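You operate a simulated robot arm through the tools that you are given. There is no shell and no other tool. Be economical: measure what you need, move in short steps, check, and stop when the job is done.

Carry out the task below with a simulated robot arm. There is one attempt and no reset: what you move stays moved.

JOB
Set the brake gap at knob one to 0.40 mm.
Fine: free the lock lever, and lock the knobs again after; switch the coil off first and leave it off; read the grey display with the point dial on that knob; leave the other knobs.

It is judged by the outcome, as a careful person would: the job done as asked, and still so three seconds after it is handed in. It fails if anything else is knocked over, pushed out of place, dropped, spilled or broken.

ROBOT AND FRAMES
A 7-joint arm with a two-finger parallel gripper, fixed in place. Base frame: the origin is at the foot of the arm, x ahead of it, y to its left, z up; the work surface is at about z = 44. Units: mm, degrees, N and s.
With the tool pointing down near the work surface it reaches from about 220 to 600 mm from the base axis. Its first joint turns from -66.0 to 66.0 degrees. Payload 2.5 kg.
Tool frame: the origin (TCP) lies between the finger pads and is the grasp point; the fingertips stand 23 mm ahead of it; z points along the fingers, y is the line along which they close. Largest opening 94 mm; finger width 38, thickness 10; the body of the gripper, 54 by 96 mm, starts 39 mm behind the TCP.
Orientation is told as [roll, pitch, yaw] about the base's x, y, z axes, in that order, counted from this pose: with the fingers straight down and closing along the base's y, the tool's x points along the base's -x, its y along +y and its z along -z.

CONTROLS
- The arm moves only by the tool move_arm. Its argument "targets" is text: rows parted by semicolons, each of 7 numbers parted by spaces: the turn, a rotation vector about the tool's x, y, z in units of 60 degrees (1.0 is 60 degrees), then the shift along the tool's x, y, z in units of 400 mm (1.0 is 400 mm), then the opening in per cent of the stroke, from 0 (shut) to 100 (fully open). In form: ax ay az x y z claw; .... A call has 1 to 10 rows; each row is the pose to reach, as a shift and turn from the pose commanded when the call began, along the tool's axes at that moment. A call with a number of a shift or a turn outside -1 to 1 is refused whole. Rows are played at 5 a second. More than 50 mm and 8.6 degrees between two rows, or a gripper value outside its range, and nothing of the call is played. A pose out of reach is approached as far as the arm can. The call stops where the force on the tool passes 70 N (or 10 N more than at its start, if that is more) or the arm is blocked; 0.2 s more then pass. The fingers move at their own pace (about 108 mm/s each) and stop on an object; they squeeze with about 21 N. The grip force told is the motor's: it shows also when the fingers shut on nothing. Time passes only in rows, and 0.2 s behind the last, so rows that repeat a pose let the fingers close. The reply holds the time, the measured pose of the TCP, the force on the tool along the base axes, the opening and the grip force, in the units named above and with some noise.
- Cameras (640 x 400 px; columns grow to the right, rows downward): "scene" is fixed at [132.2, -426.3, 532.9]; the picture's right is [0.65, -0.76, 0.00], its down [-0.51, -0.43, -0.74] and it looks along [0.56, 0.48, -0.67] (base axes); focal length 214 px, centre (320, 200). "wrist" rides on the gripper at [-39, 0, -44] in the tool frame; the picture's right is [0.00, -1.00, 0.00], its down [0.97, 0.00, -0.24] and it looks along [0.24, 0.00, 0.97] (tool axes); focal length 218 px, centre (320, 200).
- grab_frame(camera): a new picture of that camera. The clock stands still meanwhile.
- point_at(camera, pixels): for up to 12 pixels [column, row] of the newest picture of that camera ("zoom" is the newest enlarged one), the place [x, y, z] in the base frame of the surface seen there, good to about 2 mm. The clock stands still meanwhile.
- enlarge(camera, box): a new picture of the part [left, top, right, bottom] of that camera's present view, enlarged. The clock stands still meanwhile.
- hand_in(): hands the job in; it is judged then, once.

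Work in short steps. Measure before you move; look again where a grasp or a placing could have gone wrong, and mend it. You have 80 turns and 46 pictures in all, those below and enlarged ones among them. Open the gripper and draw the arm clear of the work before you hand the job in, unless the task says otherwise; then end with one line.

The tools are called after "Emit:" by a JSON object that holds its "fn" and its "kwargs". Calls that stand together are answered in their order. move_arm: Moves the arm, as the interface text tells. Its arguments: {"type":"object","properties":{"targets":{"type":"string"}},"required":["targets"]} The other tools are called the same way: grab_frame (camera) takes a picture; point_at (camera, pixels) gives the place of the surface under pixels of a picture; enlarge (camera, box) takes an enlarged picture of a part of a camera's view; hand_in () hands the job in.

At the start:

```text
clock: 0.0
eef_pos: [390.6, -196.9, 382.6]
tcp_rot: [0.0, 0.1, 0.1]
ft_force: [-0.1, 0.5, -1.1]
grip_width: 94.2
finger_force: 0.1
```

scene: 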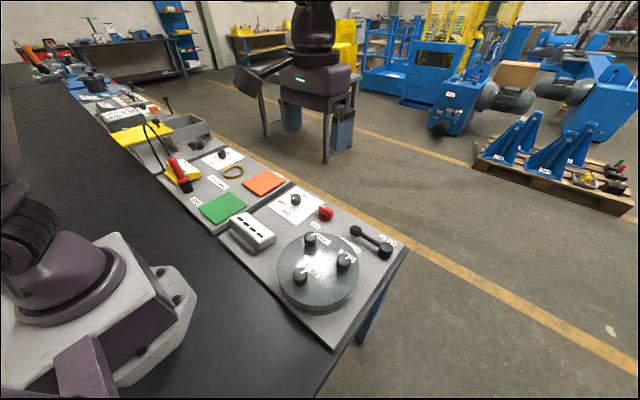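
wrist: 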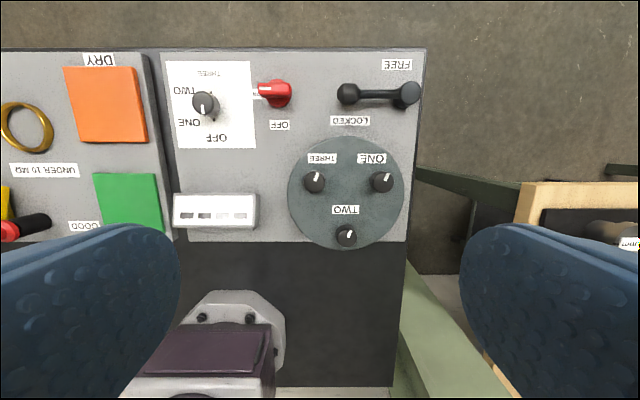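

The wrist view shows the panel: dial (205,103), red switch (275,93), lever (380,95), knobs (315,182), (382,182), (346,236), display (215,211). I enlarge it to read the labels and measure.

Emit:
{"fn": "enlarge", "kwargs": {"camera": "wrist", "box": [160, 45, 430, 255]}}

Emit:
{"fn": "enlarge", "kwargs": {"camera": "scene", "box": [200, 170, 420, 330]}}

Emit:
{"fn": "point_at", "kwargs": {"camera": "wrist", "pixels": [[205, 103], [275, 93], [262, 93], [348, 93], [408, 94], [380, 95], [382, 182], [315, 182], [346, 236], [215, 211], [300, 120], [346, 190]]}}

```text
1.90 times, centred on (295, 150) of wrist
```

zoom: 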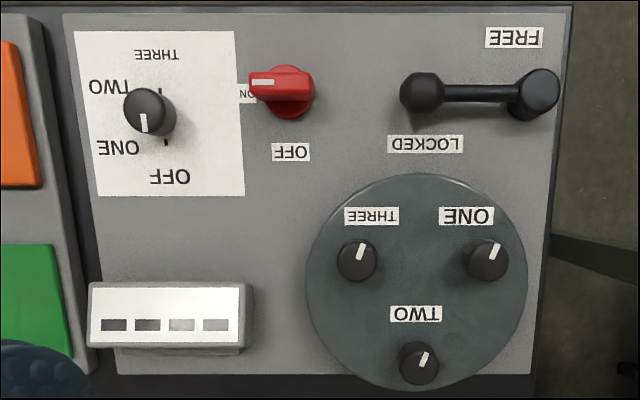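

```text
2.50 times, centred on (310, 250) of scene
```

zoom: 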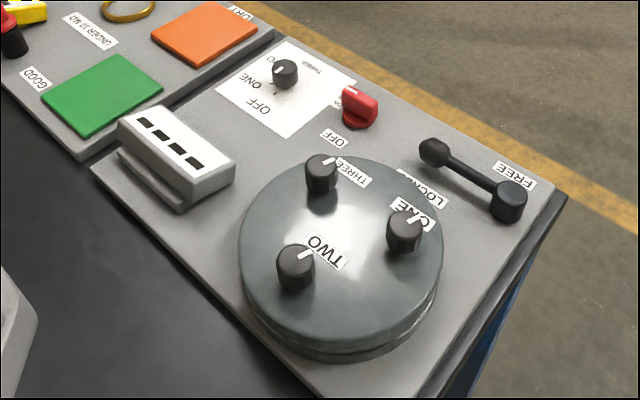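

```text
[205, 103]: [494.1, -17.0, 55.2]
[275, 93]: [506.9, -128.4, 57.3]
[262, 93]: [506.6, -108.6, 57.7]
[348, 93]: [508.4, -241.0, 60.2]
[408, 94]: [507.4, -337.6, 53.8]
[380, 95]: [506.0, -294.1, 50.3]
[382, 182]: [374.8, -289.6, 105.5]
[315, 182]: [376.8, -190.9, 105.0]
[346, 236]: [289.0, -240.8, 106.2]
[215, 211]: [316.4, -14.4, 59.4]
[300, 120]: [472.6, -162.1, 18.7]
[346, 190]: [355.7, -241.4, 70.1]
```

The lever, switch and pointing of the knobs need a closer look. I lower the arm to about (460,-200,205), clear of everything.

Emit:
{"fn": "move_arm", "kwargs": {"targets": "0 0 0 -0.035 0 0.09 100; 0 0 0 -0.07 0 0.18 100; 0 0 0 -0.105 0 0.27 100; 0 0 0 -0.14 0 0.36 100; 0 0 0 -0.175 0 0.44 100"}}

Emit:
{"fn": "grab_frame", "kwargs": {"camera": "wrist"}}

```text
clock: 1.2
eef_pos: [460.2, -195.7, 207.5]
tcp_rot: [0.0, -0.1, 0.0]
ft_force: [-0.2, 1.1, 0.8]
grip_width: 94.0
finger_force: 0.0
```

```text
41 pictures are left
```

wrist: 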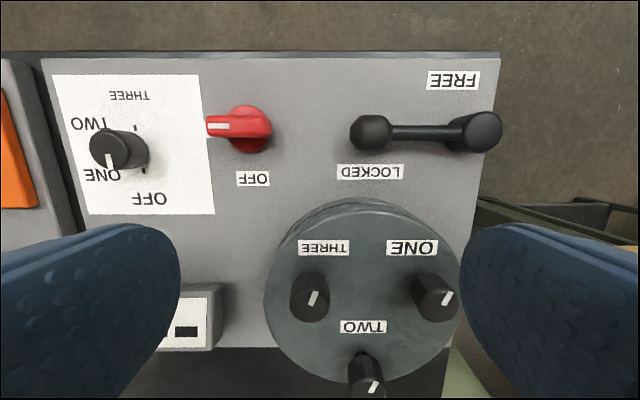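

I measure the lever's two ends, switch and dial here.

Emit:
{"fn": "point_at", "kwargs": {"camera": "wrist", "pixels": [[376, 132], [484, 130], [425, 133], [458, 140], [240, 126], [218, 126], [265, 132], [108, 150], [137, 150], [360, 130], [330, 60], [310, 165]]}}

Emit:
{"fn": "enlarge", "kwargs": {"camera": "wrist", "box": [330, 60, 510, 180]}}

Emit:
{"fn": "enlarge", "kwargs": {"camera": "wrist", "box": [40, 70, 290, 220]}}

```text
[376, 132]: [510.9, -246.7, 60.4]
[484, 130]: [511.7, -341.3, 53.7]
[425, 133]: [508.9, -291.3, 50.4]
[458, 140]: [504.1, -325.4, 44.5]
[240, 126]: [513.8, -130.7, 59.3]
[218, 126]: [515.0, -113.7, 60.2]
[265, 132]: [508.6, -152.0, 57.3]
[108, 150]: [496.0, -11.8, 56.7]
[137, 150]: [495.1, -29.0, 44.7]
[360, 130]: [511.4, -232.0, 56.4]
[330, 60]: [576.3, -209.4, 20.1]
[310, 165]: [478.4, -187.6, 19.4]
```

```text
3.33 times, centred on (420, 120) of wrist
```

zoom: 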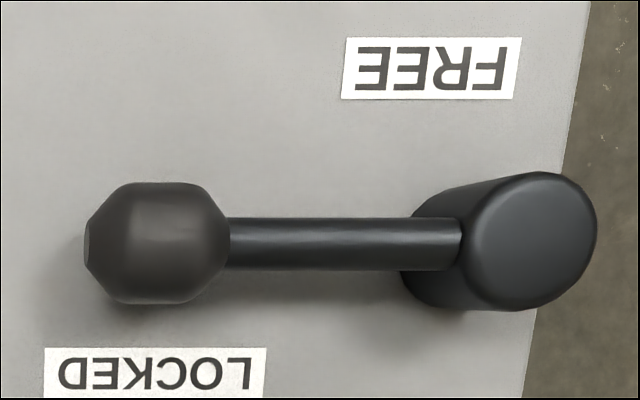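

```text
2.56 times, centred on (165, 145) of wrist
```

zoom: 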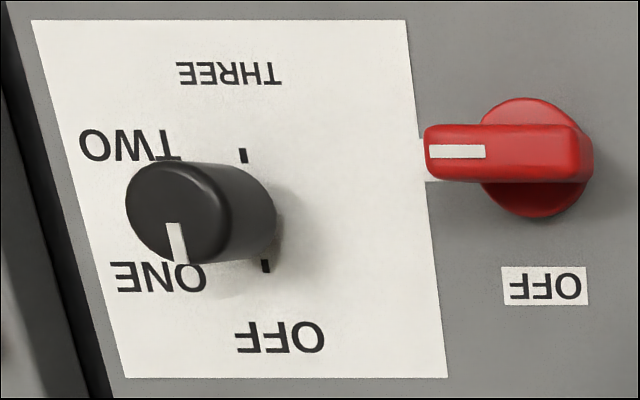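

The lever pivots on the post at right (y≈-335) with its grip at y≈-242, pointing at LOCKED. The red switch points at ON (+y), with its pivot about (512,-128), and OFF lies toward -x, a counterclockwise quarter turn. I move above the switch while turning the gripper clockwise so the fingers can straddle the bar.

Emit:
{"fn": "move_arm", "kwargs": {"targets": "0 0 0.125 -0.016 0.021 0.02 100; 0 0 0.25 -0.032 0.042 0.04 100; 0 0 0.375 -0.048 0.063 0.06 100; 0 0 0.5 -0.065 0.085 0.08 100; 0 0 0.625 -0.081 0.106 0.1 100; 0 0 0.75 -0.097 0.127 0.12 100; 0 0 0.875 -0.113 0.149 0.14 100; 0 0 1 -0.13 0.17 0.16 100"}}

Emit:
{"fn": "move_arm", "kwargs": {"targets": "0 0 0.125 0 0 0 100; 0 0 0.25 0 0 0 100; 0 0 0.375 0 0 0 100; 0 0 0.5 0 0 0 100"}}

Emit:
{"fn": "grab_frame", "kwargs": {"camera": "wrist"}}

```text
clock: 3.0
eef_pos: [510.9, -129.2, 142.4]
tcp_rot: [0.0, 0.0, -60.2]
ft_force: [0.0, -0.1, -0.1]
grip_width: 94.1
finger_force: 0.0
```

```text
clock: 4.0
eef_pos: [512.3, -128.8, 143.4]
tcp_rot: [0.0, 0.0, -90.1]
ft_force: [0.4, -1.3, -0.3]
grip_width: 93.9
finger_force: 0.0
```

```text
38 pictures are left
```

wrist: 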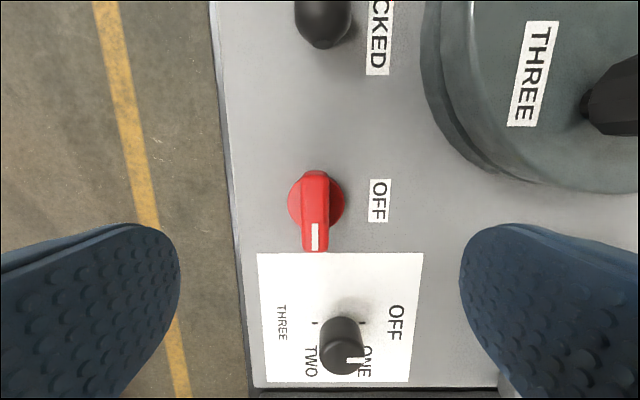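

The switch is almost centred (column 316); I measure its ends and base.

Emit:
{"fn": "point_at", "kwargs": {"camera": "wrist", "pixels": [[316, 176], [316, 244], [305, 225], [327, 225], [293, 205], [340, 205], [316, 210], [352, 380], [340, 362], [346, 330], [315, 323], [362, 323]]}}

```text
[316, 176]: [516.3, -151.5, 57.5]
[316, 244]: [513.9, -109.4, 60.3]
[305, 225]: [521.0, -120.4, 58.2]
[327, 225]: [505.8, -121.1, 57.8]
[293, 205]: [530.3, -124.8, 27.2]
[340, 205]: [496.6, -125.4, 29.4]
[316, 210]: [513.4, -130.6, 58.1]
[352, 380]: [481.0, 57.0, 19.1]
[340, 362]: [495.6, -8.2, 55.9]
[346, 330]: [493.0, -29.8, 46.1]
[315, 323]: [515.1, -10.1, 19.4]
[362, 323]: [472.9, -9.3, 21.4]
```

Switch pivot ≈ (513.5,-128), bar 15 wide with top at z 58. I go down to TCP z≈64 and close on it.

Emit:
{"fn": "move_arm", "kwargs": {"targets": "0 0 0 0 0.003 0.05 100; 0 0 0 0 0.003 0.1 100; 0 0 0 0 0.003 0.15 100; 0 0 0 0 0.003 0.197 100; 0 0 0 0 0.003 0.197 0; 0 0 0 0 0.003 0.197 0; 0 0 0 0 0.003 0.197 0; 0 0 0 0 0.003 0.197 0"}}

```text
clock: 5.8
eef_pos: [514.7, -129.3, 65.6]
tcp_rot: [0.6, -0.1, -90.0]
ft_force: [36.1, -5.5, -15.3]
grip_width: 18.0
finger_force: 45.1
```

Gripped at 18 mm wide. I turn counterclockwise 60°.

Emit:
{"fn": "move_arm", "kwargs": {"targets": "0 0 -0.125 0 0 0 0; 0 0 -0.25 0 0 0 0; 0 0 -0.375 0 0 0 0; 0 0 -0.5 0 0 0 0; 0 0 -0.625 0 0 0 0; 0 0 -0.75 0 0 0 0; 0 0 -0.875 0 0 0 0; 0 0 -1 0 0 0 0"}}

```text
clock: 7.6
eef_pos: [517.3, -126.5, 67.5]
tcp_rot: [0.5, -0.8, -29.8]
ft_force: [38.7, 13.5, -12.6]
grip_width: 17.8
finger_force: 45.3
```

Turning smoothly; I turn the last 30° and release, then look.

Emit:
{"fn": "move_arm", "kwargs": {"targets": "0 0 -0.125 0 0 0 0; 0 0 -0.25 0 0 0 0; 0 0 -0.375 0 0 0 0; 0 0 -0.5 0 0 0 0; 0 0 -0.52 0 0 0 0; 0 0 -0.52 0 0 0 60; 0 0 -0.52 0 0 0 60"}}

Emit:
{"fn": "grab_frame", "kwargs": {"camera": "scene"}}

```text
clock: 9.2
eef_pos: [511.2, -129.7, 64.1]
tcp_rot: [-0.1, 0.2, 1.2]
ft_force: [-0.9, 0.5, 0.3]
grip_width: 56.4
finger_force: 0.1
```

```text
37 pictures are left
```

scene: 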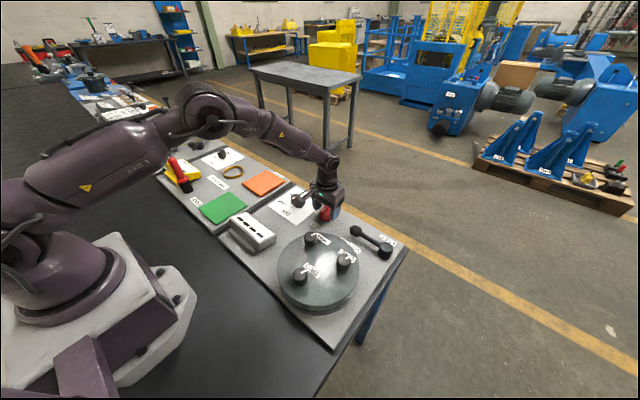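

Released; I rise straight up 90 mm and look at the switch and dial.

Emit:
{"fn": "move_arm", "kwargs": {"targets": "0 0 0 0 0 -0.06 60; 0 0 0 0 0 -0.12 60; 0 0 0.02 0 0 -0.2 60; 0 0 0.02 0.03 0.06 -0.25 60"}}

Emit:
{"fn": "grab_frame", "kwargs": {"camera": "wrist"}}

```text
clock: 10.2
eef_pos: [499.0, -104.6, 165.7]
tcp_rot: [0.0, 0.1, -0.1]
ft_force: [0.5, 0.5, 0.1]
grip_width: 56.4
finger_force: 0.1
```

```text
36 pictures are left
```

wrist: 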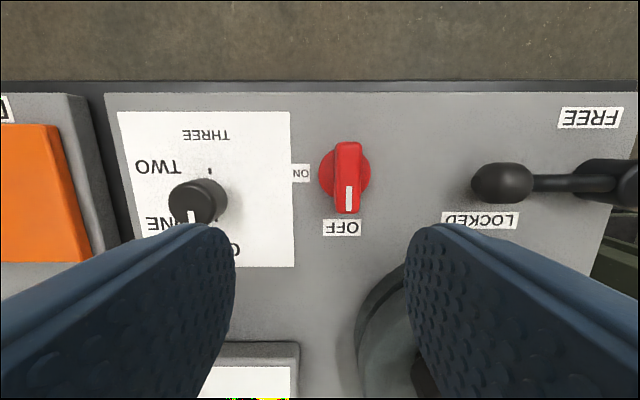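

Switch now points at OFF. Next I go above the point dial at (494,-10) to see its tick marks.

Emit:
{"fn": "move_arm", "kwargs": {"targets": "0 0 0 0.004 0.08 0 60; 0 0 0 0.008 0.16 0 60; 0 0 0 0.012 0.235 0 60"}}

Emit:
{"fn": "enlarge", "kwargs": {"camera": "wrist", "box": [220, 90, 420, 250]}}

Emit:
{"fn": "point_at", "kwargs": {"camera": "zoom", "pixels": [[320, 100], [320, 200], [320, 250], [320, 300], [200, 100], [200, 200], [200, 300]]}}

```text
clock: 11.0
eef_pos: [495.9, -11.7, 165.6]
tcp_rot: [0.1, -0.1, 0.0]
ft_force: [0.3, 0.0, 0.9]
grip_width: 56.4
finger_force: 0.0
```

```text
2.50 times, centred on (320, 170) of wrist
```

zoom: 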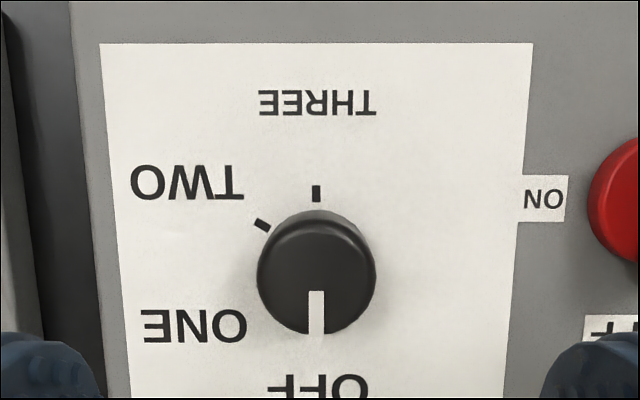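

```text
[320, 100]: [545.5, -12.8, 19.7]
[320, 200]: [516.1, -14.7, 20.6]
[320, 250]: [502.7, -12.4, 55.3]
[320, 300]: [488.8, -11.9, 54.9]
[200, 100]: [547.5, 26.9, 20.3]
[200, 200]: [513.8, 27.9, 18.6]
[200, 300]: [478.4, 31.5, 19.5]
```

Ticks are 60° apart (THREE at +x, TWO at 60°), so ONE is 60° clockwise from OFF; the dial centre is ≈(494,-11.5), top z 56. I turn to yaw +30, go down, and grip.

Emit:
{"fn": "move_arm", "kwargs": {"targets": "0 0 -0.125 0.004 0 0.05 70; 0 0 -0.25 0.004 0 0.1 70; 0 0 -0.375 0.004 0 0.14 70; 0 0 -0.5 0.004 0 0.18 70; 0 0 -0.5 0.004 0 0.22 70; 0 0 -0.5 0.004 0 0.252 70; 0 0 -0.5 0.004 0 0.252 0; 0 0 -0.5 0.004 0 0.252 0; 0 0 -0.5 0.004 0 0.252 0"}}

Emit:
{"fn": "move_arm", "kwargs": {"targets": "0 0 0.125 0 0 0 0; 0 0 0.25 0 0 0 0; 0 0 0.375 0 0 0 0; 0 0 0.5 0 0 0 0; 0 0 0.625 0 0 0 0; 0 0 0.75 0 0 0 0; 0 0 0.875 0 0 0 0; 0 0 1 0 0 0 0; 0 0 1 0 0 0 0"}}

```text
clock: 13.0
eef_pos: [494.3, -10.0, 64.1]
tcp_rot: [0.0, 0.0, 30.0]
ft_force: [-3.5, 3.8, 3.8]
grip_width: 35.8
finger_force: 44.5
```

```text
clock: 15.0
eef_pos: [495.3, -9.6, 64.2]
tcp_rot: [0.2, -0.1, -30.1]
ft_force: [6.3, 16.0, -1.4]
grip_width: 35.3
finger_force: 44.6
```

The dial turned with the gripper. I open, rise and look.

Emit:
{"fn": "move_arm", "kwargs": {"targets": "0 0 0 0 0 0 70; 0 0 0 0 0 0 70; 0 0 0 0 0 -0.08 70; 0 0 0 0 0 -0.16 70; 0 0 -0.125 0 0 -0.25 70; 0 0 -0.25 0 0 -0.25 70; 0 0 -0.375 0 0 -0.25 70; 0 0 -0.5 0 0 -0.25 70"}}

Emit:
{"fn": "grab_frame", "kwargs": {"camera": "wrist"}}

Emit:
{"fn": "enlarge", "kwargs": {"camera": "scene", "box": [200, 190, 300, 260]}}

```text
clock: 16.8
eef_pos: [494.6, -11.0, 165.3]
tcp_rot: [0.0, 0.0, 0.0]
ft_force: [-0.3, -0.5, 0.4]
grip_width: 65.8
finger_force: 0.1
```

```text
34 pictures are left
```

wrist: 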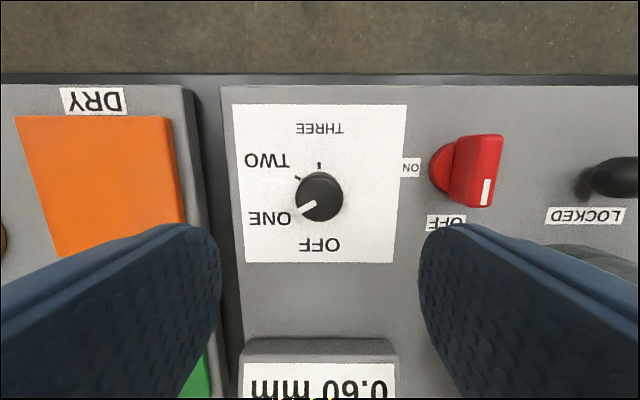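

```text
5.71 times, centred on (250, 225) of scene
```

zoom: 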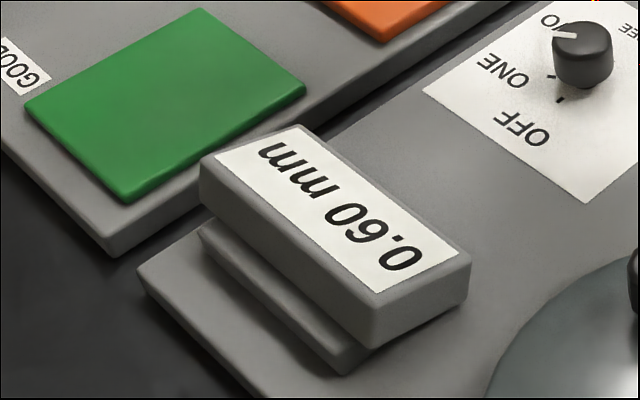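

Dial points at ONE and the display reads 0.60 mm. Now the lever: I go above its bar at about (509,-290) turning to yaw -90, fingers half open as a fork.

Emit:
{"fn": "move_arm", "kwargs": {"targets": "0 0 0.125 -0.005 -0.087 0 60; 0 0 0.25 -0.01 -0.174 0 60; 0 0 0.375 -0.015 -0.261 0 60; 0 0 0.5 -0.02 -0.348 0 60; 0 0 0.625 -0.025 -0.435 0 60; 0 0 0.75 -0.03 -0.522 0 60; 0 0 0.875 -0.035 -0.61 0 60; 0 0 1 -0.0375 -0.6975 0 60"}}

Emit:
{"fn": "move_arm", "kwargs": {"targets": "0 0 0.125 0 0 0 60; 0 0 0.25 0 0 0 60; 0 0 0.375 0 0 0.05 60; 0 0 0.5 0 0 0.1 60"}}

Emit:
{"fn": "grab_frame", "kwargs": {"camera": "wrist"}}

```text
clock: 18.6
eef_pos: [507.2, -289.6, 164.3]
tcp_rot: [0.0, 0.0, -60.3]
ft_force: [-0.5, -0.2, -0.2]
grip_width: 56.2
finger_force: 0.1
```

```text
clock: 19.6
eef_pos: [508.9, -288.9, 123.1]
tcp_rot: [0.1, 0.0, -90.2]
ft_force: [0.3, -0.2, 0.5]
grip_width: 56.4
finger_force: 0.1
```

```text
32 pictures are left
```

wrist: 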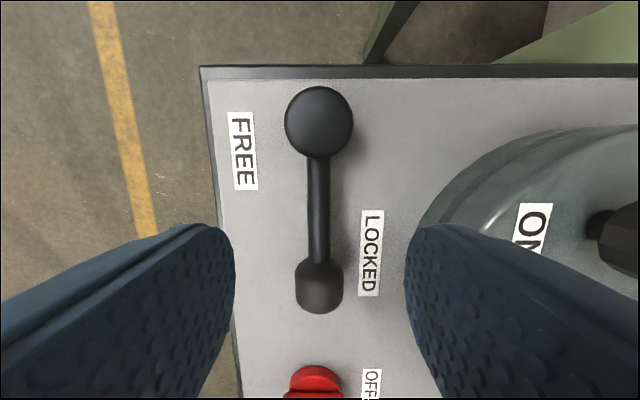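

I measure post, bar and grip from here.

Emit:
{"fn": "point_at", "kwargs": {"camera": "wrist", "pixels": [[320, 115], [318, 180], [318, 240], [319, 275], [319, 308], [300, 285], [340, 285], [242, 150], [370, 250], [215, 150]]}}

```text
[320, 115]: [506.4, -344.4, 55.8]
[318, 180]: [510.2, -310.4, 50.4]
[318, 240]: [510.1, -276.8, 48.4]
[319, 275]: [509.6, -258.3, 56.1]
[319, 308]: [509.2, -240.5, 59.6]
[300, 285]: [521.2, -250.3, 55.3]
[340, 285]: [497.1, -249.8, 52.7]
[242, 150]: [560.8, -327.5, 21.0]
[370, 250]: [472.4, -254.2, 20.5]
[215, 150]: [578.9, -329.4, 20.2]
```

Pivot ≈ (508.5,-341), bar centred at x 510. I lower over the bar at y≈-290 and narrow the fork.

Emit:
{"fn": "move_arm", "kwargs": {"targets": "0 0 0 0 0.002 0.05 60; 0 0 0 0 0.002 0.1 60; 0 0 0 0 0.002 0.14 60; 0 0 0 0 0.002 0.165 60; 0 0 0 0 0.002 0.165 22; 0 0 0 0 0.002 0.165 22; 0 0 0 0 0.002 0.165 22"}}

Emit:
{"fn": "move_arm", "kwargs": {"targets": "0 0 0.125 -0.001 0.017 0 22; 0 0 0.25 -0.004 0.033 0 22; 0 0 0.375 -0.01 0.049 0 22; 0 0 0.5 -0.017 0.064 0 22"}}

Emit:
{"fn": "grab_frame", "kwargs": {"camera": "scene"}}

```text
clock: 21.2
eef_pos: [509.6, -291.0, 58.0]
tcp_rot: [-0.1, -0.1, -90.0]
ft_force: [-0.1, 0.1, 0.1]
grip_width: 20.8
finger_force: 0.1
```

```text
clock: 22.2
eef_pos: [522.8, -287.8, 60.1]
tcp_rot: [0.7, -0.1, -120.0]
ft_force: [28.9, -21.7, -20.3]
grip_width: 24.4
finger_force: 44.7
out of reach, approached as far as the arm can: row 2, 3, 4
```

```text
31 pictures are left
```

scene: 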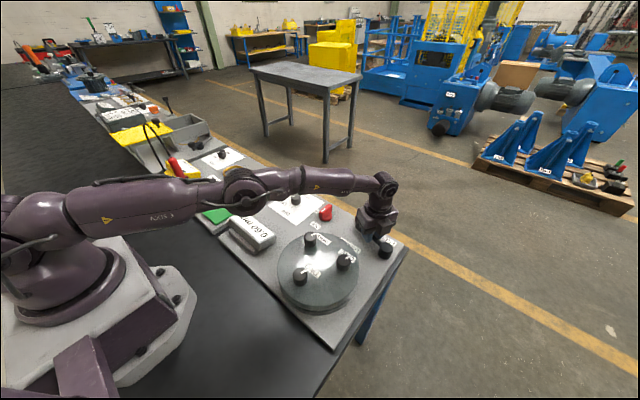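

The arm is at full stretch at about 597 mm with the tool vertical, so I need to tilt the fingers outward. I open and rise first.

Emit:
{"fn": "move_arm", "kwargs": {"targets": "0 0 0 0 0 0 45; 0 0 0 0 0 0 45; 0 0 0 0 0 -0.06 45; 0 0 0 0 0 -0.12 45; 0 0 0 0 0 -0.2 45"}}

Emit:
{"fn": "grab_frame", "kwargs": {"camera": "wrist"}}

```text
clock: 23.4
eef_pos: [520.9, -286.3, 140.8]
tcp_rot: [0.0, 0.0, -120.1]
ft_force: [-0.1, -0.3, -0.4]
grip_width: 42.2
finger_force: 0.0
```

```text
30 pictures are left
```

wrist: 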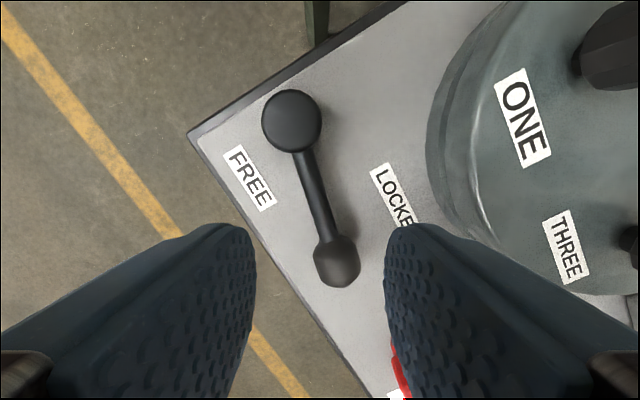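

The lever has moved part way and holds where it is left. I measure its angle.

Emit:
{"fn": "point_at", "kwargs": {"camera": "wrist", "pixels": [[292, 120], [312, 180], [325, 225], [337, 265], [440, 180], [470, 200], [430, 130]]}}

```text
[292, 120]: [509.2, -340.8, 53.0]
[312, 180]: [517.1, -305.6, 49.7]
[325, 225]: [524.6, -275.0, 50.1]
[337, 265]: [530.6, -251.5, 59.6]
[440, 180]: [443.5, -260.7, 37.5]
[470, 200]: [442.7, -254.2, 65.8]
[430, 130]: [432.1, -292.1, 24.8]
```

Lever is at about 14°, pivot (509,-341). I'll push it onward with closed fingers, the hand turned to yaw -30 so it can tilt outward; first I shut, step back to about (488,-281) at z 140 and turn.

Emit:
{"fn": "move_arm", "kwargs": {"targets": "0 0 -0.125 -0.004 -0.01 0 0; 0 0 -0.25 -0.008 -0.02 0 0; 0 0 -0.375 -0.011 -0.03 0 0; 0 0 -0.5 -0.015 -0.04 0 0; 0 0 -0.625 -0.019 -0.05 0 0; 0 0 -0.75 -0.023 -0.06 0 0; 0 0 -0.875 -0.026 -0.07 0 0; 0 0 -1 -0.03 -0.078 0 0"}}

Emit:
{"fn": "move_arm", "kwargs": {"targets": "0 0 -0.125 0 0 0 0; 0 0 -0.25 0 0 0 0; 0 0 -0.375 0 0 0 0; 0 0 -0.5 0 0 0 0"}}

```text
clock: 25.2
eef_pos: [487.7, -281.2, 139.3]
tcp_rot: [0.0, -0.1, -59.9]
ft_force: [-0.3, 0.2, 1.2]
grip_width: 0.2
finger_force: 21.1
```

```text
clock: 26.2
eef_pos: [488.6, -280.9, 139.9]
tcp_rot: [0.0, 0.0, -29.9]
ft_force: [0.6, -0.2, 0.2]
grip_width: 0.0
finger_force: 21.1
```

Now I tilt 20° outward, and go down to TCP ≈ (478,-276,53), just inside the bar.

Emit:
{"fn": "move_arm", "kwargs": {"targets": "0 -0.11 0 0.01 0 0.03 0; 0 -0.22 0 0.02 0 0.06 0; 0 -0.333 0 0.03 0 0.1 0; 0 -0.333 0 0.03 0 0.15 0; 0 -0.333 0 0.03 0 0.19 0; 0 -0.333 0 0.03 0 0.216 0"}}

Emit:
{"fn": "grab_frame", "kwargs": {"camera": "wrist"}}

```text
clock: 27.4
eef_pos: [481.4, -278.1, 74.9]
tcp_rot: [0.0, -20.6, -30.0]
ft_force: [0.7, -0.4, 4.1]
grip_width: 0.0
finger_force: 21.2
stopped in row 6: the force on the tool passed its limit (the readings are from after the stop); the commanded pose is now the measured one
```

```text
29 pictures are left
```

wrist: 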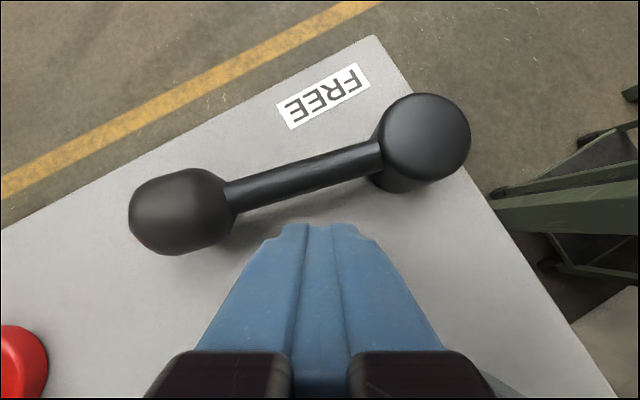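

The descent stopped on contact at z 75, above the plan. I look from the scene camera for what touched.

Emit:
{"fn": "enlarge", "kwargs": {"camera": "scene", "box": [260, 160, 440, 290]}}

```text
3.08 times, centred on (350, 225) of scene
```

zoom: 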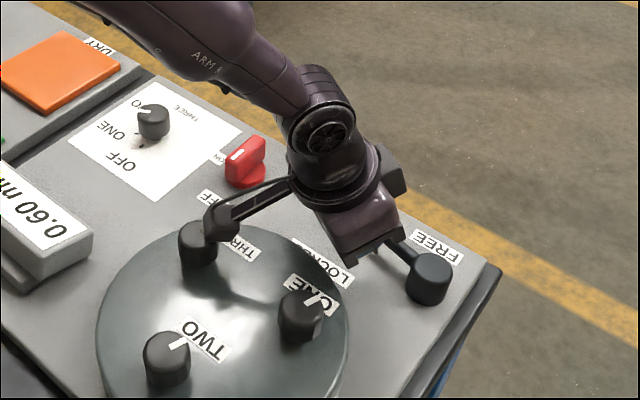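

A bracket sticking out on the hand's tool +x side seems to have touched the plate/knob THREE area. I lift straight up 60 mm at once and check knob THREE.

Emit:
{"fn": "move_arm", "kwargs": {"targets": "0 0 0 -0.025 0 -0.07 0; 0 0 0 -0.051 0 -0.141 0"}}

Emit:
{"fn": "enlarge", "kwargs": {"camera": "scene", "box": [240, 160, 420, 290]}}

```text
clock: 28.0
eef_pos: [481.7, -277.8, 136.2]
tcp_rot: [0.0, -20.6, -30.0]
ft_force: [-1.3, 0.7, 0.0]
grip_width: 0.0
finger_force: 20.9
```

```text
3.08 times, centred on (330, 225) of scene
```

zoom: 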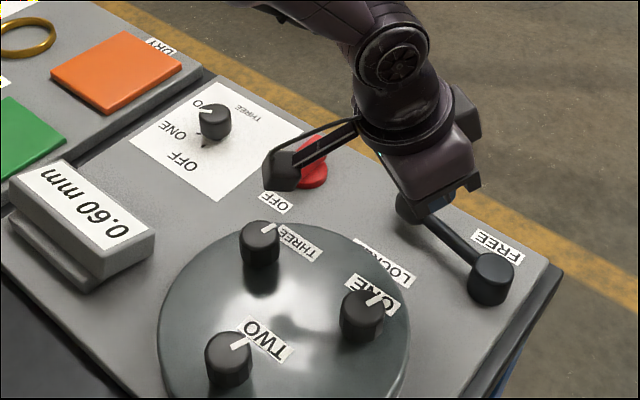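

Knob THREE's mark is unchanged. The bracket lies on tool +x, so I must tilt about tool x only, keeping it level. I untilt, then turn back toward yaw -105 while high.

Emit:
{"fn": "move_arm", "kwargs": {"targets": "0 0.114 0 0 0 0 0; 0 0.229 0 0 0 0 0; 0 0.343 0 0 0 0 40"}}

Emit:
{"fn": "move_arm", "kwargs": {"targets": "0 0 0.125 0 0 0 40; 0 0 0.25 0 0 0 40; 0 0 0.375 0 0 0 40; 0 0 0.5 0 0 0 40; 0 0 0.625 0 0 0 40; 0 0 0.75 0 0 0 40; 0 0 0.875 0 0 0 40; 0 0 1 0 0 0 40"}}

Emit:
{"fn": "move_arm", "kwargs": {"targets": "0 0 0.125 0 0 0 40; 0 0 0.25 0 0 0 40"}}

```text
clock: 28.8
eef_pos: [480.9, -277.4, 135.4]
tcp_rot: [-0.1, 0.2, -30.0]
ft_force: [0.2, 0.1, -0.6]
grip_width: 37.5
finger_force: 0.1
```

```text
clock: 30.6
eef_pos: [481.3, -276.4, 135.9]
tcp_rot: [0.0, 0.1, -90.1]
ft_force: [-0.5, 0.0, -0.7]
grip_width: 37.5
finger_force: 0.1
```

```text
clock: 31.2
eef_pos: [480.2, -278.5, 135.9]
tcp_rot: [-0.2, 0.0, -105.2]
ft_force: [1.1, 0.6, -0.1]
grip_width: 37.8
finger_force: 0.0
```

Tilt 20° about tool x while moving over the bar, still above it, then check.

Emit:
{"fn": "move_arm", "kwargs": {"targets": "-0.111 0 0 -0.004 0.032 0.03 40; -0.222 0 0 -0.008 0.064 0.06 40; -0.333 0 0 -0.013 0.097 0.09 40; -0.333 0 0 -0.013 0.097 0.09 40"}}

Emit:
{"fn": "grab_frame", "kwargs": {"camera": "wrist"}}

Emit:
{"fn": "enlarge", "kwargs": {"camera": "scene", "box": [240, 160, 420, 290]}}

```text
clock: 32.2
eef_pos: [516.4, -292.3, 99.1]
tcp_rot: [20.0, 0.0, -104.9]
ft_force: [0.0, -0.1, -0.6]
grip_width: 37.7
finger_force: 0.0
```

```text
26 pictures are left
```

wrist: 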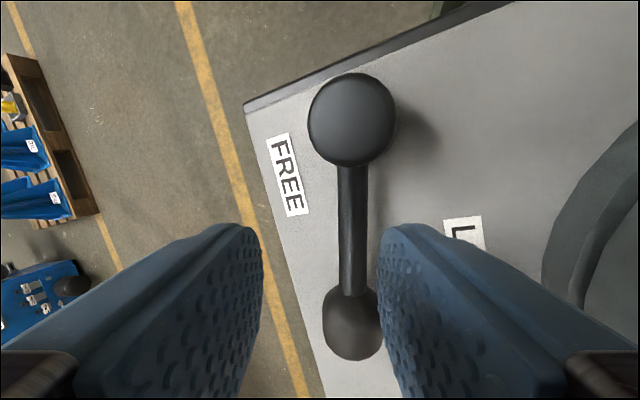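

```text
3.08 times, centred on (330, 225) of scene
```

zoom: 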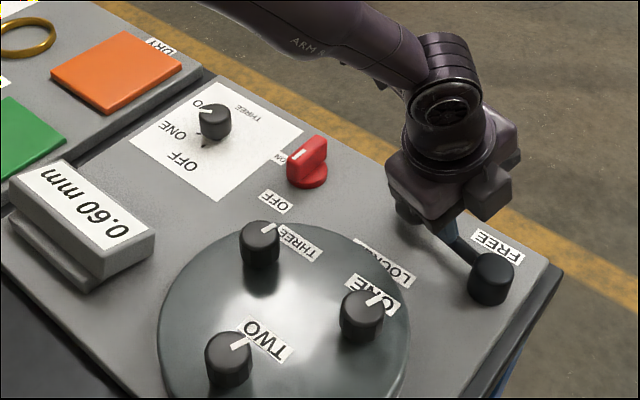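

The bar runs between the fingers. I lower vertically 44 mm, then narrow the fork.

Emit:
{"fn": "move_arm", "kwargs": {"targets": "0 0 0 0 -0.0125 0.0345 40; 0 0 0 0 -0.025 0.069 40; 0 0 0 0 -0.0376 0.1033 40; 0 0 0 0 -0.0376 0.1033 25; 0 0 0 0 -0.0376 0.1033 25"}}

```text
clock: 33.4
eef_pos: [516.8, -293.8, 54.8]
tcp_rot: [19.8, 0.0, -105.0]
ft_force: [0.9, 0.3, -0.4]
grip_width: 23.7
finger_force: 0.0
```

Fork is around the bar at TCP z 55. I swing 30° clockwise about the pivot.

Emit:
{"fn": "move_arm", "kwargs": {"targets": "0 -0.0428 0.1175 0.0006 0.0147 0.0054 25; 0 -0.0855 0.235 -0.001 0.0293 0.0107 25; 0 -0.128 0.3525 -0.0046 0.0437 0.0159 25; 0 -0.171 0.47 -0.01 0.0575 0.0209 25"}}

Emit:
{"fn": "grab_frame", "kwargs": {"camera": "wrist"}}

```text
clock: 34.4
eef_pos: [540.8, -302.4, 55.4]
tcp_rot: [20.0, 0.0, -135.1]
ft_force: [-1.5, -0.6, -1.6]
grip_width: 24.0
finger_force: 0.8
```

```text
24 pictures are left
```

wrist: 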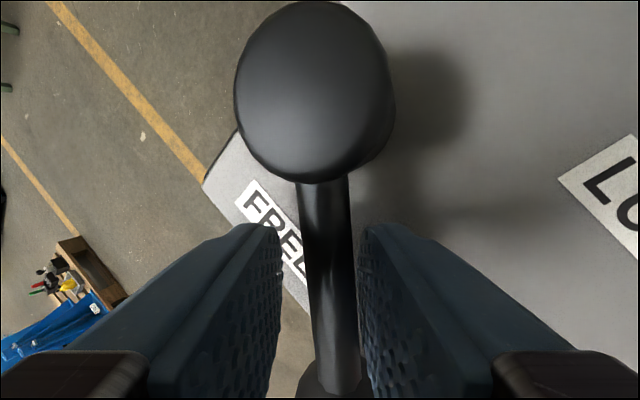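

Lever follows freely (now ~44°). I swing another 30°.

Emit:
{"fn": "move_arm", "kwargs": {"targets": "0 -0.0428 0.1175 0.0005 0.0153 0.0056 25; 0 -0.0855 0.235 -0.0011 0.0307 0.0112 25; 0 -0.128 0.3525 -0.0049 0.0456 0.0166 25; 0 -0.171 0.47 -0.0107 0.06 0.0218 25"}}

Emit:
{"fn": "grab_frame", "kwargs": {"camera": "scene"}}

```text
clock: 35.1
eef_pos: [543.1, -308.6, 52.1]
tcp_rot: [18.0, -1.4, -150.4]
ft_force: [-40.5, 30.9, 22.8]
grip_width: 40.0
finger_force: 18.5
stopped in row 3: the force on the tool passed its limit (the readings are from after the stop); the commanded pose is now the measured one
```

```text
23 pictures are left
```

scene: 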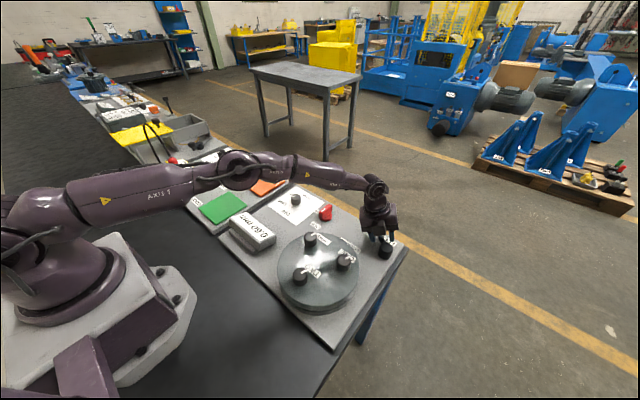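

It hit an end stop near 50°, which fits FREE. I rise straight up with the fork slightly opened and check the lever.

Emit:
{"fn": "move_arm", "kwargs": {"targets": "0 0 0 0 0.008 -0.022 45; 0 0 0 0 0.016 -0.044 45; 0 0 0 0 0.04 -0.11 45; 0 0 0 0 0.07 -0.19 45"}}

Emit:
{"fn": "grab_frame", "kwargs": {"camera": "wrist"}}

```text
clock: 36.1
eef_pos: [548.3, -313.2, 134.7]
tcp_rot: [18.9, -0.9, -150.5]
ft_force: [0.2, -0.3, -0.6]
grip_width: 42.5
finger_force: 0.1
```

```text
22 pictures are left
```

wrist: 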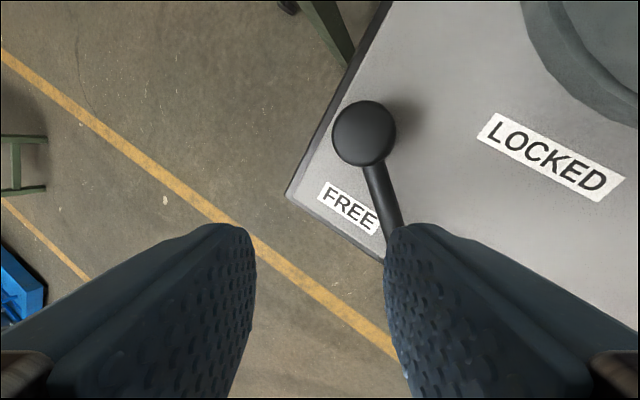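

Emit:
{"fn": "point_at", "kwargs": {"camera": "wrist", "pixels": [[363, 130], [373, 180], [383, 212], [345, 210], [362, 215]]}}

```text
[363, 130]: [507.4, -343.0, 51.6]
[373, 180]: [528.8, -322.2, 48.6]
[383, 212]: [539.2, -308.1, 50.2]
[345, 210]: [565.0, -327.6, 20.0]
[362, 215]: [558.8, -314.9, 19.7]
```

Lever sits at ~43–45° against the stop, beside FREE. Now I untilt, turn back and go above knob one at (375,-290).

Emit:
{"fn": "move_arm", "kwargs": {"targets": "0.105 0 0 0 0.008 -0.023 45; 0.21 0 0 0 0.016 -0.046 45; 0.315 0 0 0 0.0255 -0.07 45"}}

Emit:
{"fn": "move_arm", "kwargs": {"targets": "0 0 -0.125 -0.04 -0.03 0 60; 0 0 -0.25 -0.08 -0.06 0 60; 0 0 -0.375 -0.12 -0.09 0 60; 0 0 -0.5 -0.16 -0.12 0 60; 0 0 -0.625 -0.2 -0.15 0 60; 0 0 -0.75 -0.24 -0.18 0 60; 0 0 -0.875 -0.28 -0.21 0 60; 0 0 -1 -0.32 -0.24 0 60"}}

Emit:
{"fn": "move_arm", "kwargs": {"targets": "0 0 -0.125 0 0 0 60; 0 0 -0.25 0 0 0 60; 0 0 -0.375 0 0 0 60; 0 0 -0.5 0 0 0 60; 0 0 -0.625 0 0 0 60; 0 0 -0.75 0 0 0 60; 0 0 -0.875 0 0 0 60; 0 0 -1 0 0 0 60"}}

Emit:
{"fn": "grab_frame", "kwargs": {"camera": "wrist"}}

```text
clock: 36.9
eef_pos: [527.7, -298.1, 155.8]
tcp_rot: [3.0, -1.0, -150.6]
ft_force: [0.3, -0.1, 0.1]
grip_width: 42.1
finger_force: 0.1
out of reach, approached as far as the arm can: row 2, 3
```

```text
clock: 38.7
eef_pos: [369.7, -277.4, 153.0]
tcp_rot: [0.6, -3.1, -90.4]
ft_force: [0.7, -0.4, 0.1]
grip_width: 56.5
finger_force: 0.0
```

```text
clock: 40.5
eef_pos: [367.8, -278.0, 152.3]
tcp_rot: [-2.4, -2.1, -30.4]
ft_force: [-0.2, -0.4, 0.3]
grip_width: 56.4
finger_force: 0.1
```

```text
21 pictures are left
```

wrist: 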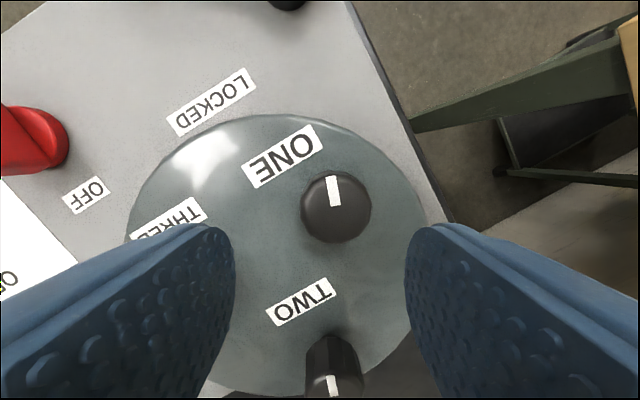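

I level the tool (residual ~2°) and measure the knob top.

Emit:
{"fn": "point_at", "kwargs": {"camera": "wrist", "pixels": [[336, 208], [305, 208], [368, 208], [336, 238], [336, 178], [333, 332], [333, 199], [331, 180]]}}

Emit:
{"fn": "move_arm", "kwargs": {"targets": "-0.04 0.035 0 0 0 0 60"}}

```text
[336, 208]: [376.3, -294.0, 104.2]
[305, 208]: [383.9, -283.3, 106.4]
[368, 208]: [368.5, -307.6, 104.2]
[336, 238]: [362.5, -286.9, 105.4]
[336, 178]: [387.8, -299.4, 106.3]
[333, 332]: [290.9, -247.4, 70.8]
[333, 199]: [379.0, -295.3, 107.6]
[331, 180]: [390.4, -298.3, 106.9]
```

```text
clock: 40.9
eef_pos: [368.2, -278.3, 153.7]
tcp_rot: [0.1, 0.0, -30.4]
ft_force: [-0.4, -0.8, -0.2]
grip_width: 56.4
finger_force: 0.1
```

Knob one centre ≈ (375.8,-294), top z 106. I go down to TCP z ≈ 104 (tips at 81, plate 70) and grip.

Emit:
{"fn": "move_arm", "kwargs": {"targets": "0 0 0 -0.036 -0.0245 0 60; 0 0 0 -0.036 -0.0245 0.06 60; 0 0 0 -0.036 -0.0245 0.124 60; 0 0 0 -0.036 -0.0245 0.124 0; 0 0 0 -0.036 -0.0245 0.124 0; 0 0 0 -0.036 -0.0245 0.124 0"}}

Emit:
{"fn": "move_arm", "kwargs": {"targets": "0 0 0.083 0 0 0 0; 0 0 0.167 0 0 0 0; 0 0 0.167 0 0 0 0"}}

Emit:
{"fn": "enlarge", "kwargs": {"camera": "scene", "box": [200, 190, 400, 310]}}

```text
clock: 42.3
eef_pos: [376.4, -292.9, 103.3]
tcp_rot: [0.0, -0.1, -30.5]
ft_force: [2.0, -2.3, -1.8]
grip_width: 33.4
finger_force: 45.2
```

```text
clock: 43.1
eef_pos: [376.6, -292.6, 103.6]
tcp_rot: [-0.1, 0.1, -40.6]
ft_force: [1.4, -3.3, -8.2]
grip_width: 33.2
finger_force: 45.3
```

```text
3.20 times, centred on (300, 250) of scene
```

zoom: 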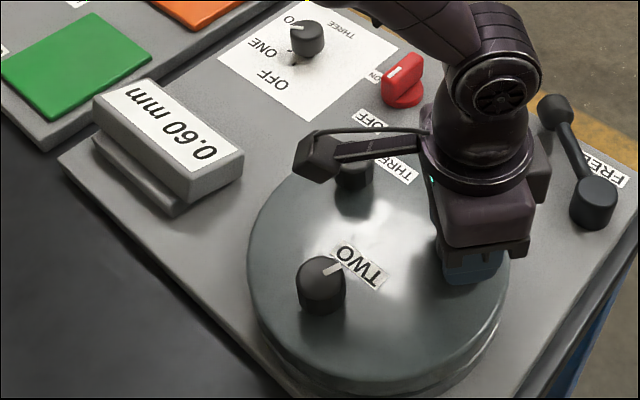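

Display still 0.60 after 10°. I turn another 10° clockwise, wait, and read again along with the wrist view for slip.

Emit:
{"fn": "move_arm", "kwargs": {"targets": "0 0 0.083 0 0 0 0; 0 0 0.167 0 0 0 0; 0 0 0.167 0 0 0 0; 0 0 0.167 0 0 0 0; 0 0 0.167 0 0 0 0"}}

Emit:
{"fn": "enlarge", "kwargs": {"camera": "scene", "box": [220, 205, 290, 255]}}

Emit:
{"fn": "grab_frame", "kwargs": {"camera": "wrist"}}

```text
clock: 44.3
eef_pos: [376.9, -292.5, 102.4]
tcp_rot: [0.0, -0.1, -50.5]
ft_force: [-2.8, -5.9, -9.8]
grip_width: 33.3
finger_force: 45.3
```

```text
8.00 times, centred on (255, 230) of scene
```

zoom: 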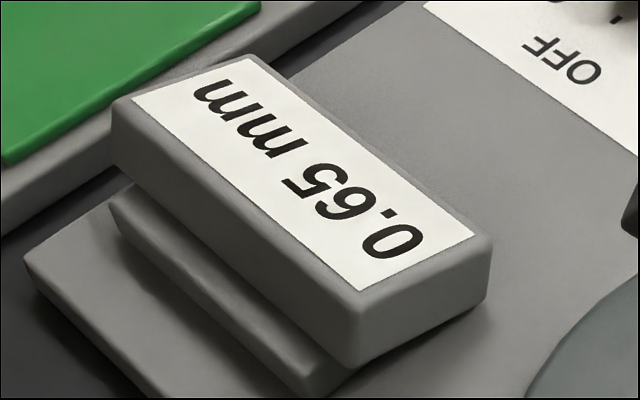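

```text
18 pictures are left
```

wrist: 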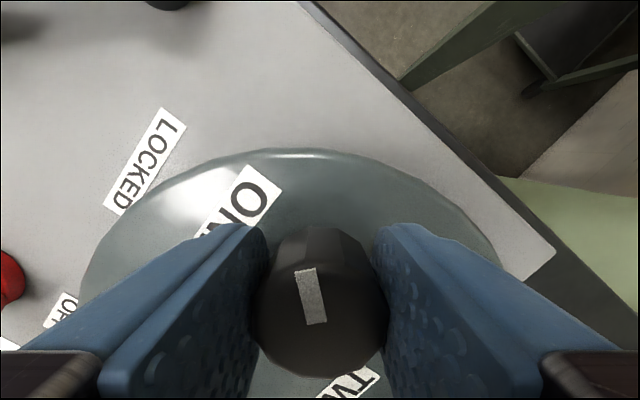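

Clockwise raises it: 0.65 now, after 20°. I turn counterclockwise 60° and read again.

Emit:
{"fn": "move_arm", "kwargs": {"targets": "0 0 -0.125 0 0 0 0; 0 0 -0.25 0 0 0 0; 0 0 -0.375 0 0 0 0; 0 0 -0.5 0 0 0 0; 0 0 -0.625 0 0 0 0; 0 0 -0.75 0 0 0 0; 0 0 -0.875 0 0 0 0; 0 0 -1 0 0 0 0; 0 0 -1 0 0 0 0; 0 0 -1 0 0 0 0"}}

Emit:
{"fn": "enlarge", "kwargs": {"camera": "scene", "box": [220, 205, 290, 255]}}

```text
clock: 46.5
eef_pos: [376.9, -292.6, 103.2]
tcp_rot: [0.2, 0.1, 9.6]
ft_force: [2.2, 11.8, -6.9]
grip_width: 33.2
finger_force: 45.1
```

```text
8.00 times, centred on (255, 230) of scene
```

zoom: 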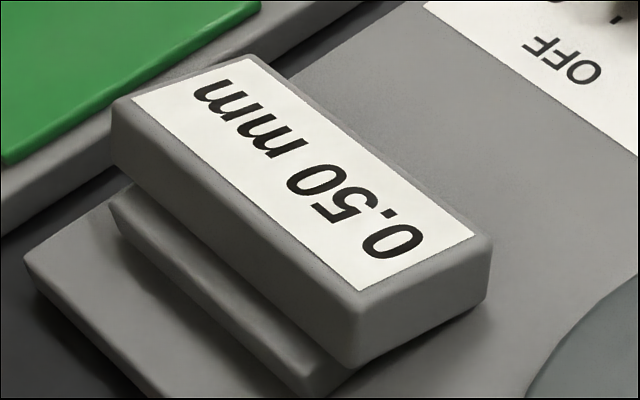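

0.15 mm per 60°, so 0.40 needs about 40° more counterclockwise.

Emit:
{"fn": "move_arm", "kwargs": {"targets": "0 0 -0.125 0 0 0 0; 0 0 -0.25 0 0 0 0; 0 0 -0.375 0 0 0 0; 0 0 -0.5 0 0 0 0; 0 0 -0.6 0 0 0 0; 0 0 -0.667 0 0 0 0; 0 0 -0.667 0 0 0 0; 0 0 -0.667 0 0 0 0"}}

Emit:
{"fn": "enlarge", "kwargs": {"camera": "scene", "box": [220, 205, 290, 255]}}

```text
clock: 48.3
eef_pos: [375.9, -292.0, 103.5]
tcp_rot: [0.5, -0.1, 49.6]
ft_force: [-14.3, 33.5, 15.7]
grip_width: 32.6
finger_force: 45.0
```

```text
8.00 times, centred on (255, 230) of scene
```

zoom: 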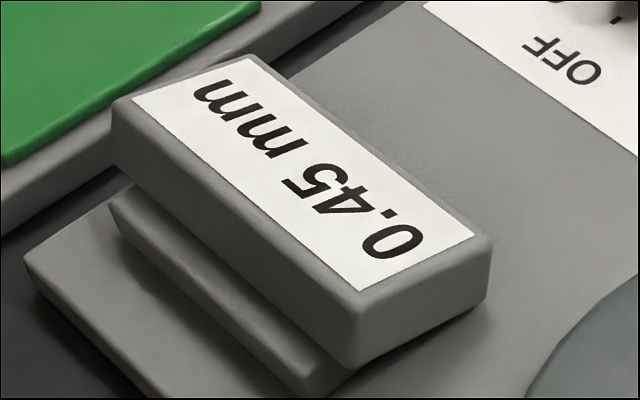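

0.45: the steps are about 24–25° each, so I turn some 18° more.

Emit:
{"fn": "move_arm", "kwargs": {"targets": "0 0 -0.1 0 0 0 0; 0 0 -0.2 0 0 0 0; 0 0 -0.3 0 0 0 0; 0 0 -0.3 0 0 0 0; 0 0 -0.3 0 0 0 0"}}

Emit:
{"fn": "enlarge", "kwargs": {"camera": "scene", "box": [220, 205, 290, 255]}}

```text
clock: 49.5
eef_pos: [375.2, -291.4, 102.0]
tcp_rot: [0.4, -0.2, 67.5]
ft_force: [-16.6, 30.8, 17.0]
grip_width: 32.9
finger_force: 45.1
```

```text
8.00 times, centred on (255, 230) of scene
```

zoom: 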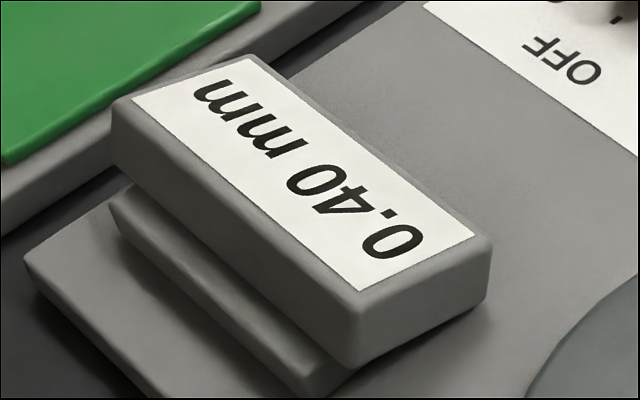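

Display reads 0.40. I release, rise and check it stays, looking at the knob too.

Emit:
{"fn": "move_arm", "kwargs": {"targets": "0 0 0 0 0 0 60; 0 0 0 0 0 0 60; 0 0 0 0 0 0 60; 0 0 0 0 0 -0.06 60; 0 0 0 0 0 -0.12 60"}}

Emit:
{"fn": "enlarge", "kwargs": {"camera": "scene", "box": [200, 190, 400, 310]}}

Emit:
{"fn": "grab_frame", "kwargs": {"camera": "wrist"}}

```text
clock: 50.7
eef_pos: [377.2, -293.1, 153.2]
tcp_rot: [0.0, -0.1, 67.5]
ft_force: [0.5, -0.4, -0.7]
grip_width: 56.4
finger_force: 0.0
```

```text
3.20 times, centred on (300, 250) of scene
```

zoom: 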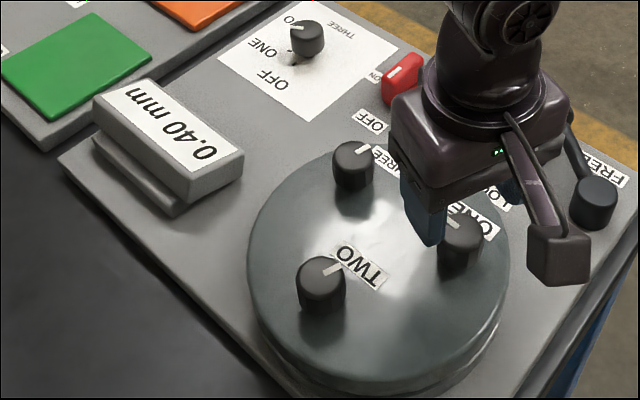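

```text
13 pictures are left
```

wrist: 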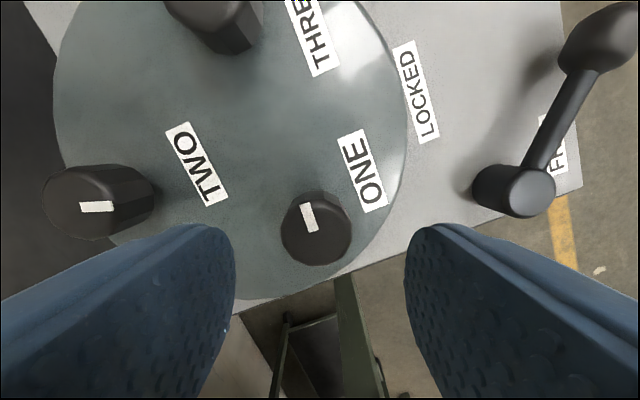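

Display holds 0.40 with the other knobs' marks unchanged. Now to relock: I approach the lever with yaw 45 (fingers straddling the bar, bracket level toward -x/-y) and tilt outward 20°.

Emit:
{"fn": "move_arm", "kwargs": {"targets": "0 0 0.125 -0.036 -0.069 0 60; 0 0 0.25 -0.072 -0.138 0 50; 0 0 0.375 -0.1075 -0.207 0 40"}}

Emit:
{"fn": "move_arm", "kwargs": {"targets": "0.083 0 0 -0.022 -0.038 0 40; 0.167 0 0 -0.045 -0.077 0 40; 0.25 0 0 -0.068 -0.116 0.04 40; 0.333 0 0 -0.091 -0.155 0.095 40; 0.333 0 0 -0.091 -0.155 0.095 40"}}

Emit:
{"fn": "grab_frame", "kwargs": {"camera": "wrist"}}

```text
clock: 51.5
eef_pos: [468.4, -286.0, 151.8]
tcp_rot: [0.0, 0.0, 44.9]
ft_force: [0.6, 0.3, 0.7]
grip_width: 37.5
finger_force: 0.0
```

```text
clock: 52.7
eef_pos: [539.0, -303.5, 112.2]
tcp_rot: [-19.9, 0.0, 45.0]
ft_force: [-0.8, 0.1, -0.2]
grip_width: 37.5
finger_force: 0.1
```

```text
12 pictures are left
```

wrist: 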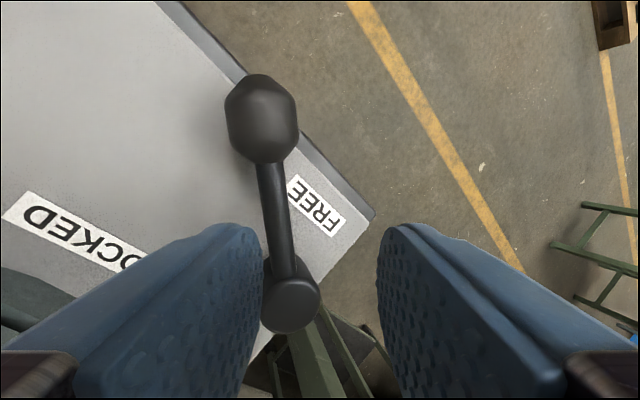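

I measure the bar from here to align the fork.

Emit:
{"fn": "point_at", "kwargs": {"camera": "wrist", "pixels": [[262, 110], [268, 175], [274, 215], [281, 255], [295, 302]]}}

```text
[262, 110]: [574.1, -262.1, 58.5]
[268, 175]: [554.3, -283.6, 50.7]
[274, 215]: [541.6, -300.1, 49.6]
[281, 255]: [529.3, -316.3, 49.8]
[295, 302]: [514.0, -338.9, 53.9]
```

Bar is at ~38°; I shift 4 mm inward, lower to TCP z≈55 and narrow the fork.

Emit:
{"fn": "move_arm", "kwargs": {"targets": "0 0 0 0 0.0095 -0.0035 40; 0 0 0 0 0.026 0.041 40; 0 0 0 0 0.042 0.086 40; 0 0 0 0 0.058 0.1305 40; 0 0 0 0 0.058 0.1305 27; 0 0 0 0 0.058 0.1305 27"}}

```text
clock: 54.1
eef_pos: [536.2, -299.5, 54.9]
tcp_rot: [-20.0, 0.1, 44.8]
ft_force: [-0.8, -0.3, -0.7]
grip_width: 25.2
finger_force: 0.0
```

Fork is around the bar. I swing it back counterclockwise 45° toward LOCKED; the force limit guards the stop.

Emit:
{"fn": "move_arm", "kwargs": {"targets": "0 -0.0428 -0.1175 0.0044 0.0147 -0.0053 27; 0 -0.0855 -0.235 0.0107 0.0287 -0.0105 27; 0 -0.128 -0.3525 0.0189 0.0418 -0.0152 27; 0 -0.171 -0.47 0.0289 0.0538 -0.0196 27; 0 -0.214 -0.5875 0.0405 0.0646 -0.0235 27; 0 -0.2565 -0.705 0.0535 0.0738 -0.0268 27"}}

Emit:
{"fn": "grab_frame", "kwargs": {"camera": "wrist"}}

```text
clock: 55.5
eef_pos: [497.7, -292.7, 55.4]
tcp_rot: [-19.9, -0.1, 90.1]
ft_force: [3.0, -0.7, 1.9]
grip_width: 27.0
finger_force: 1.9
```

```text
11 pictures are left
```

wrist: 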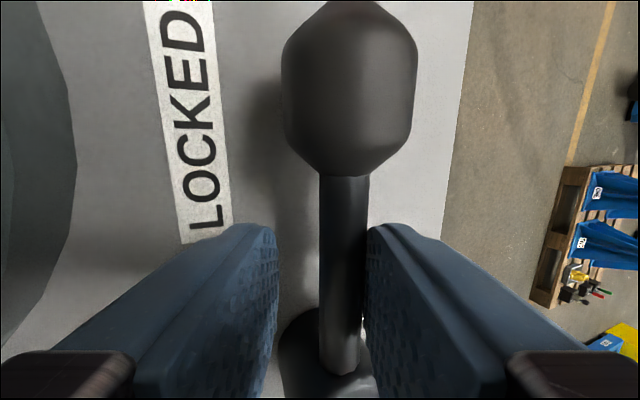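

No stop force yet. I measure the bar's angle.

Emit:
{"fn": "point_at", "kwargs": {"camera": "wrist", "pixels": [[343, 195], [342, 250], [341, 310], [349, 80], [320, 365]]}}

```text
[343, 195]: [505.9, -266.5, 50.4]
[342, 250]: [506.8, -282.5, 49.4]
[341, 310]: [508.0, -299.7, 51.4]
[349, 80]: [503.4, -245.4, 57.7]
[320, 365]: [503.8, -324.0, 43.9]
```

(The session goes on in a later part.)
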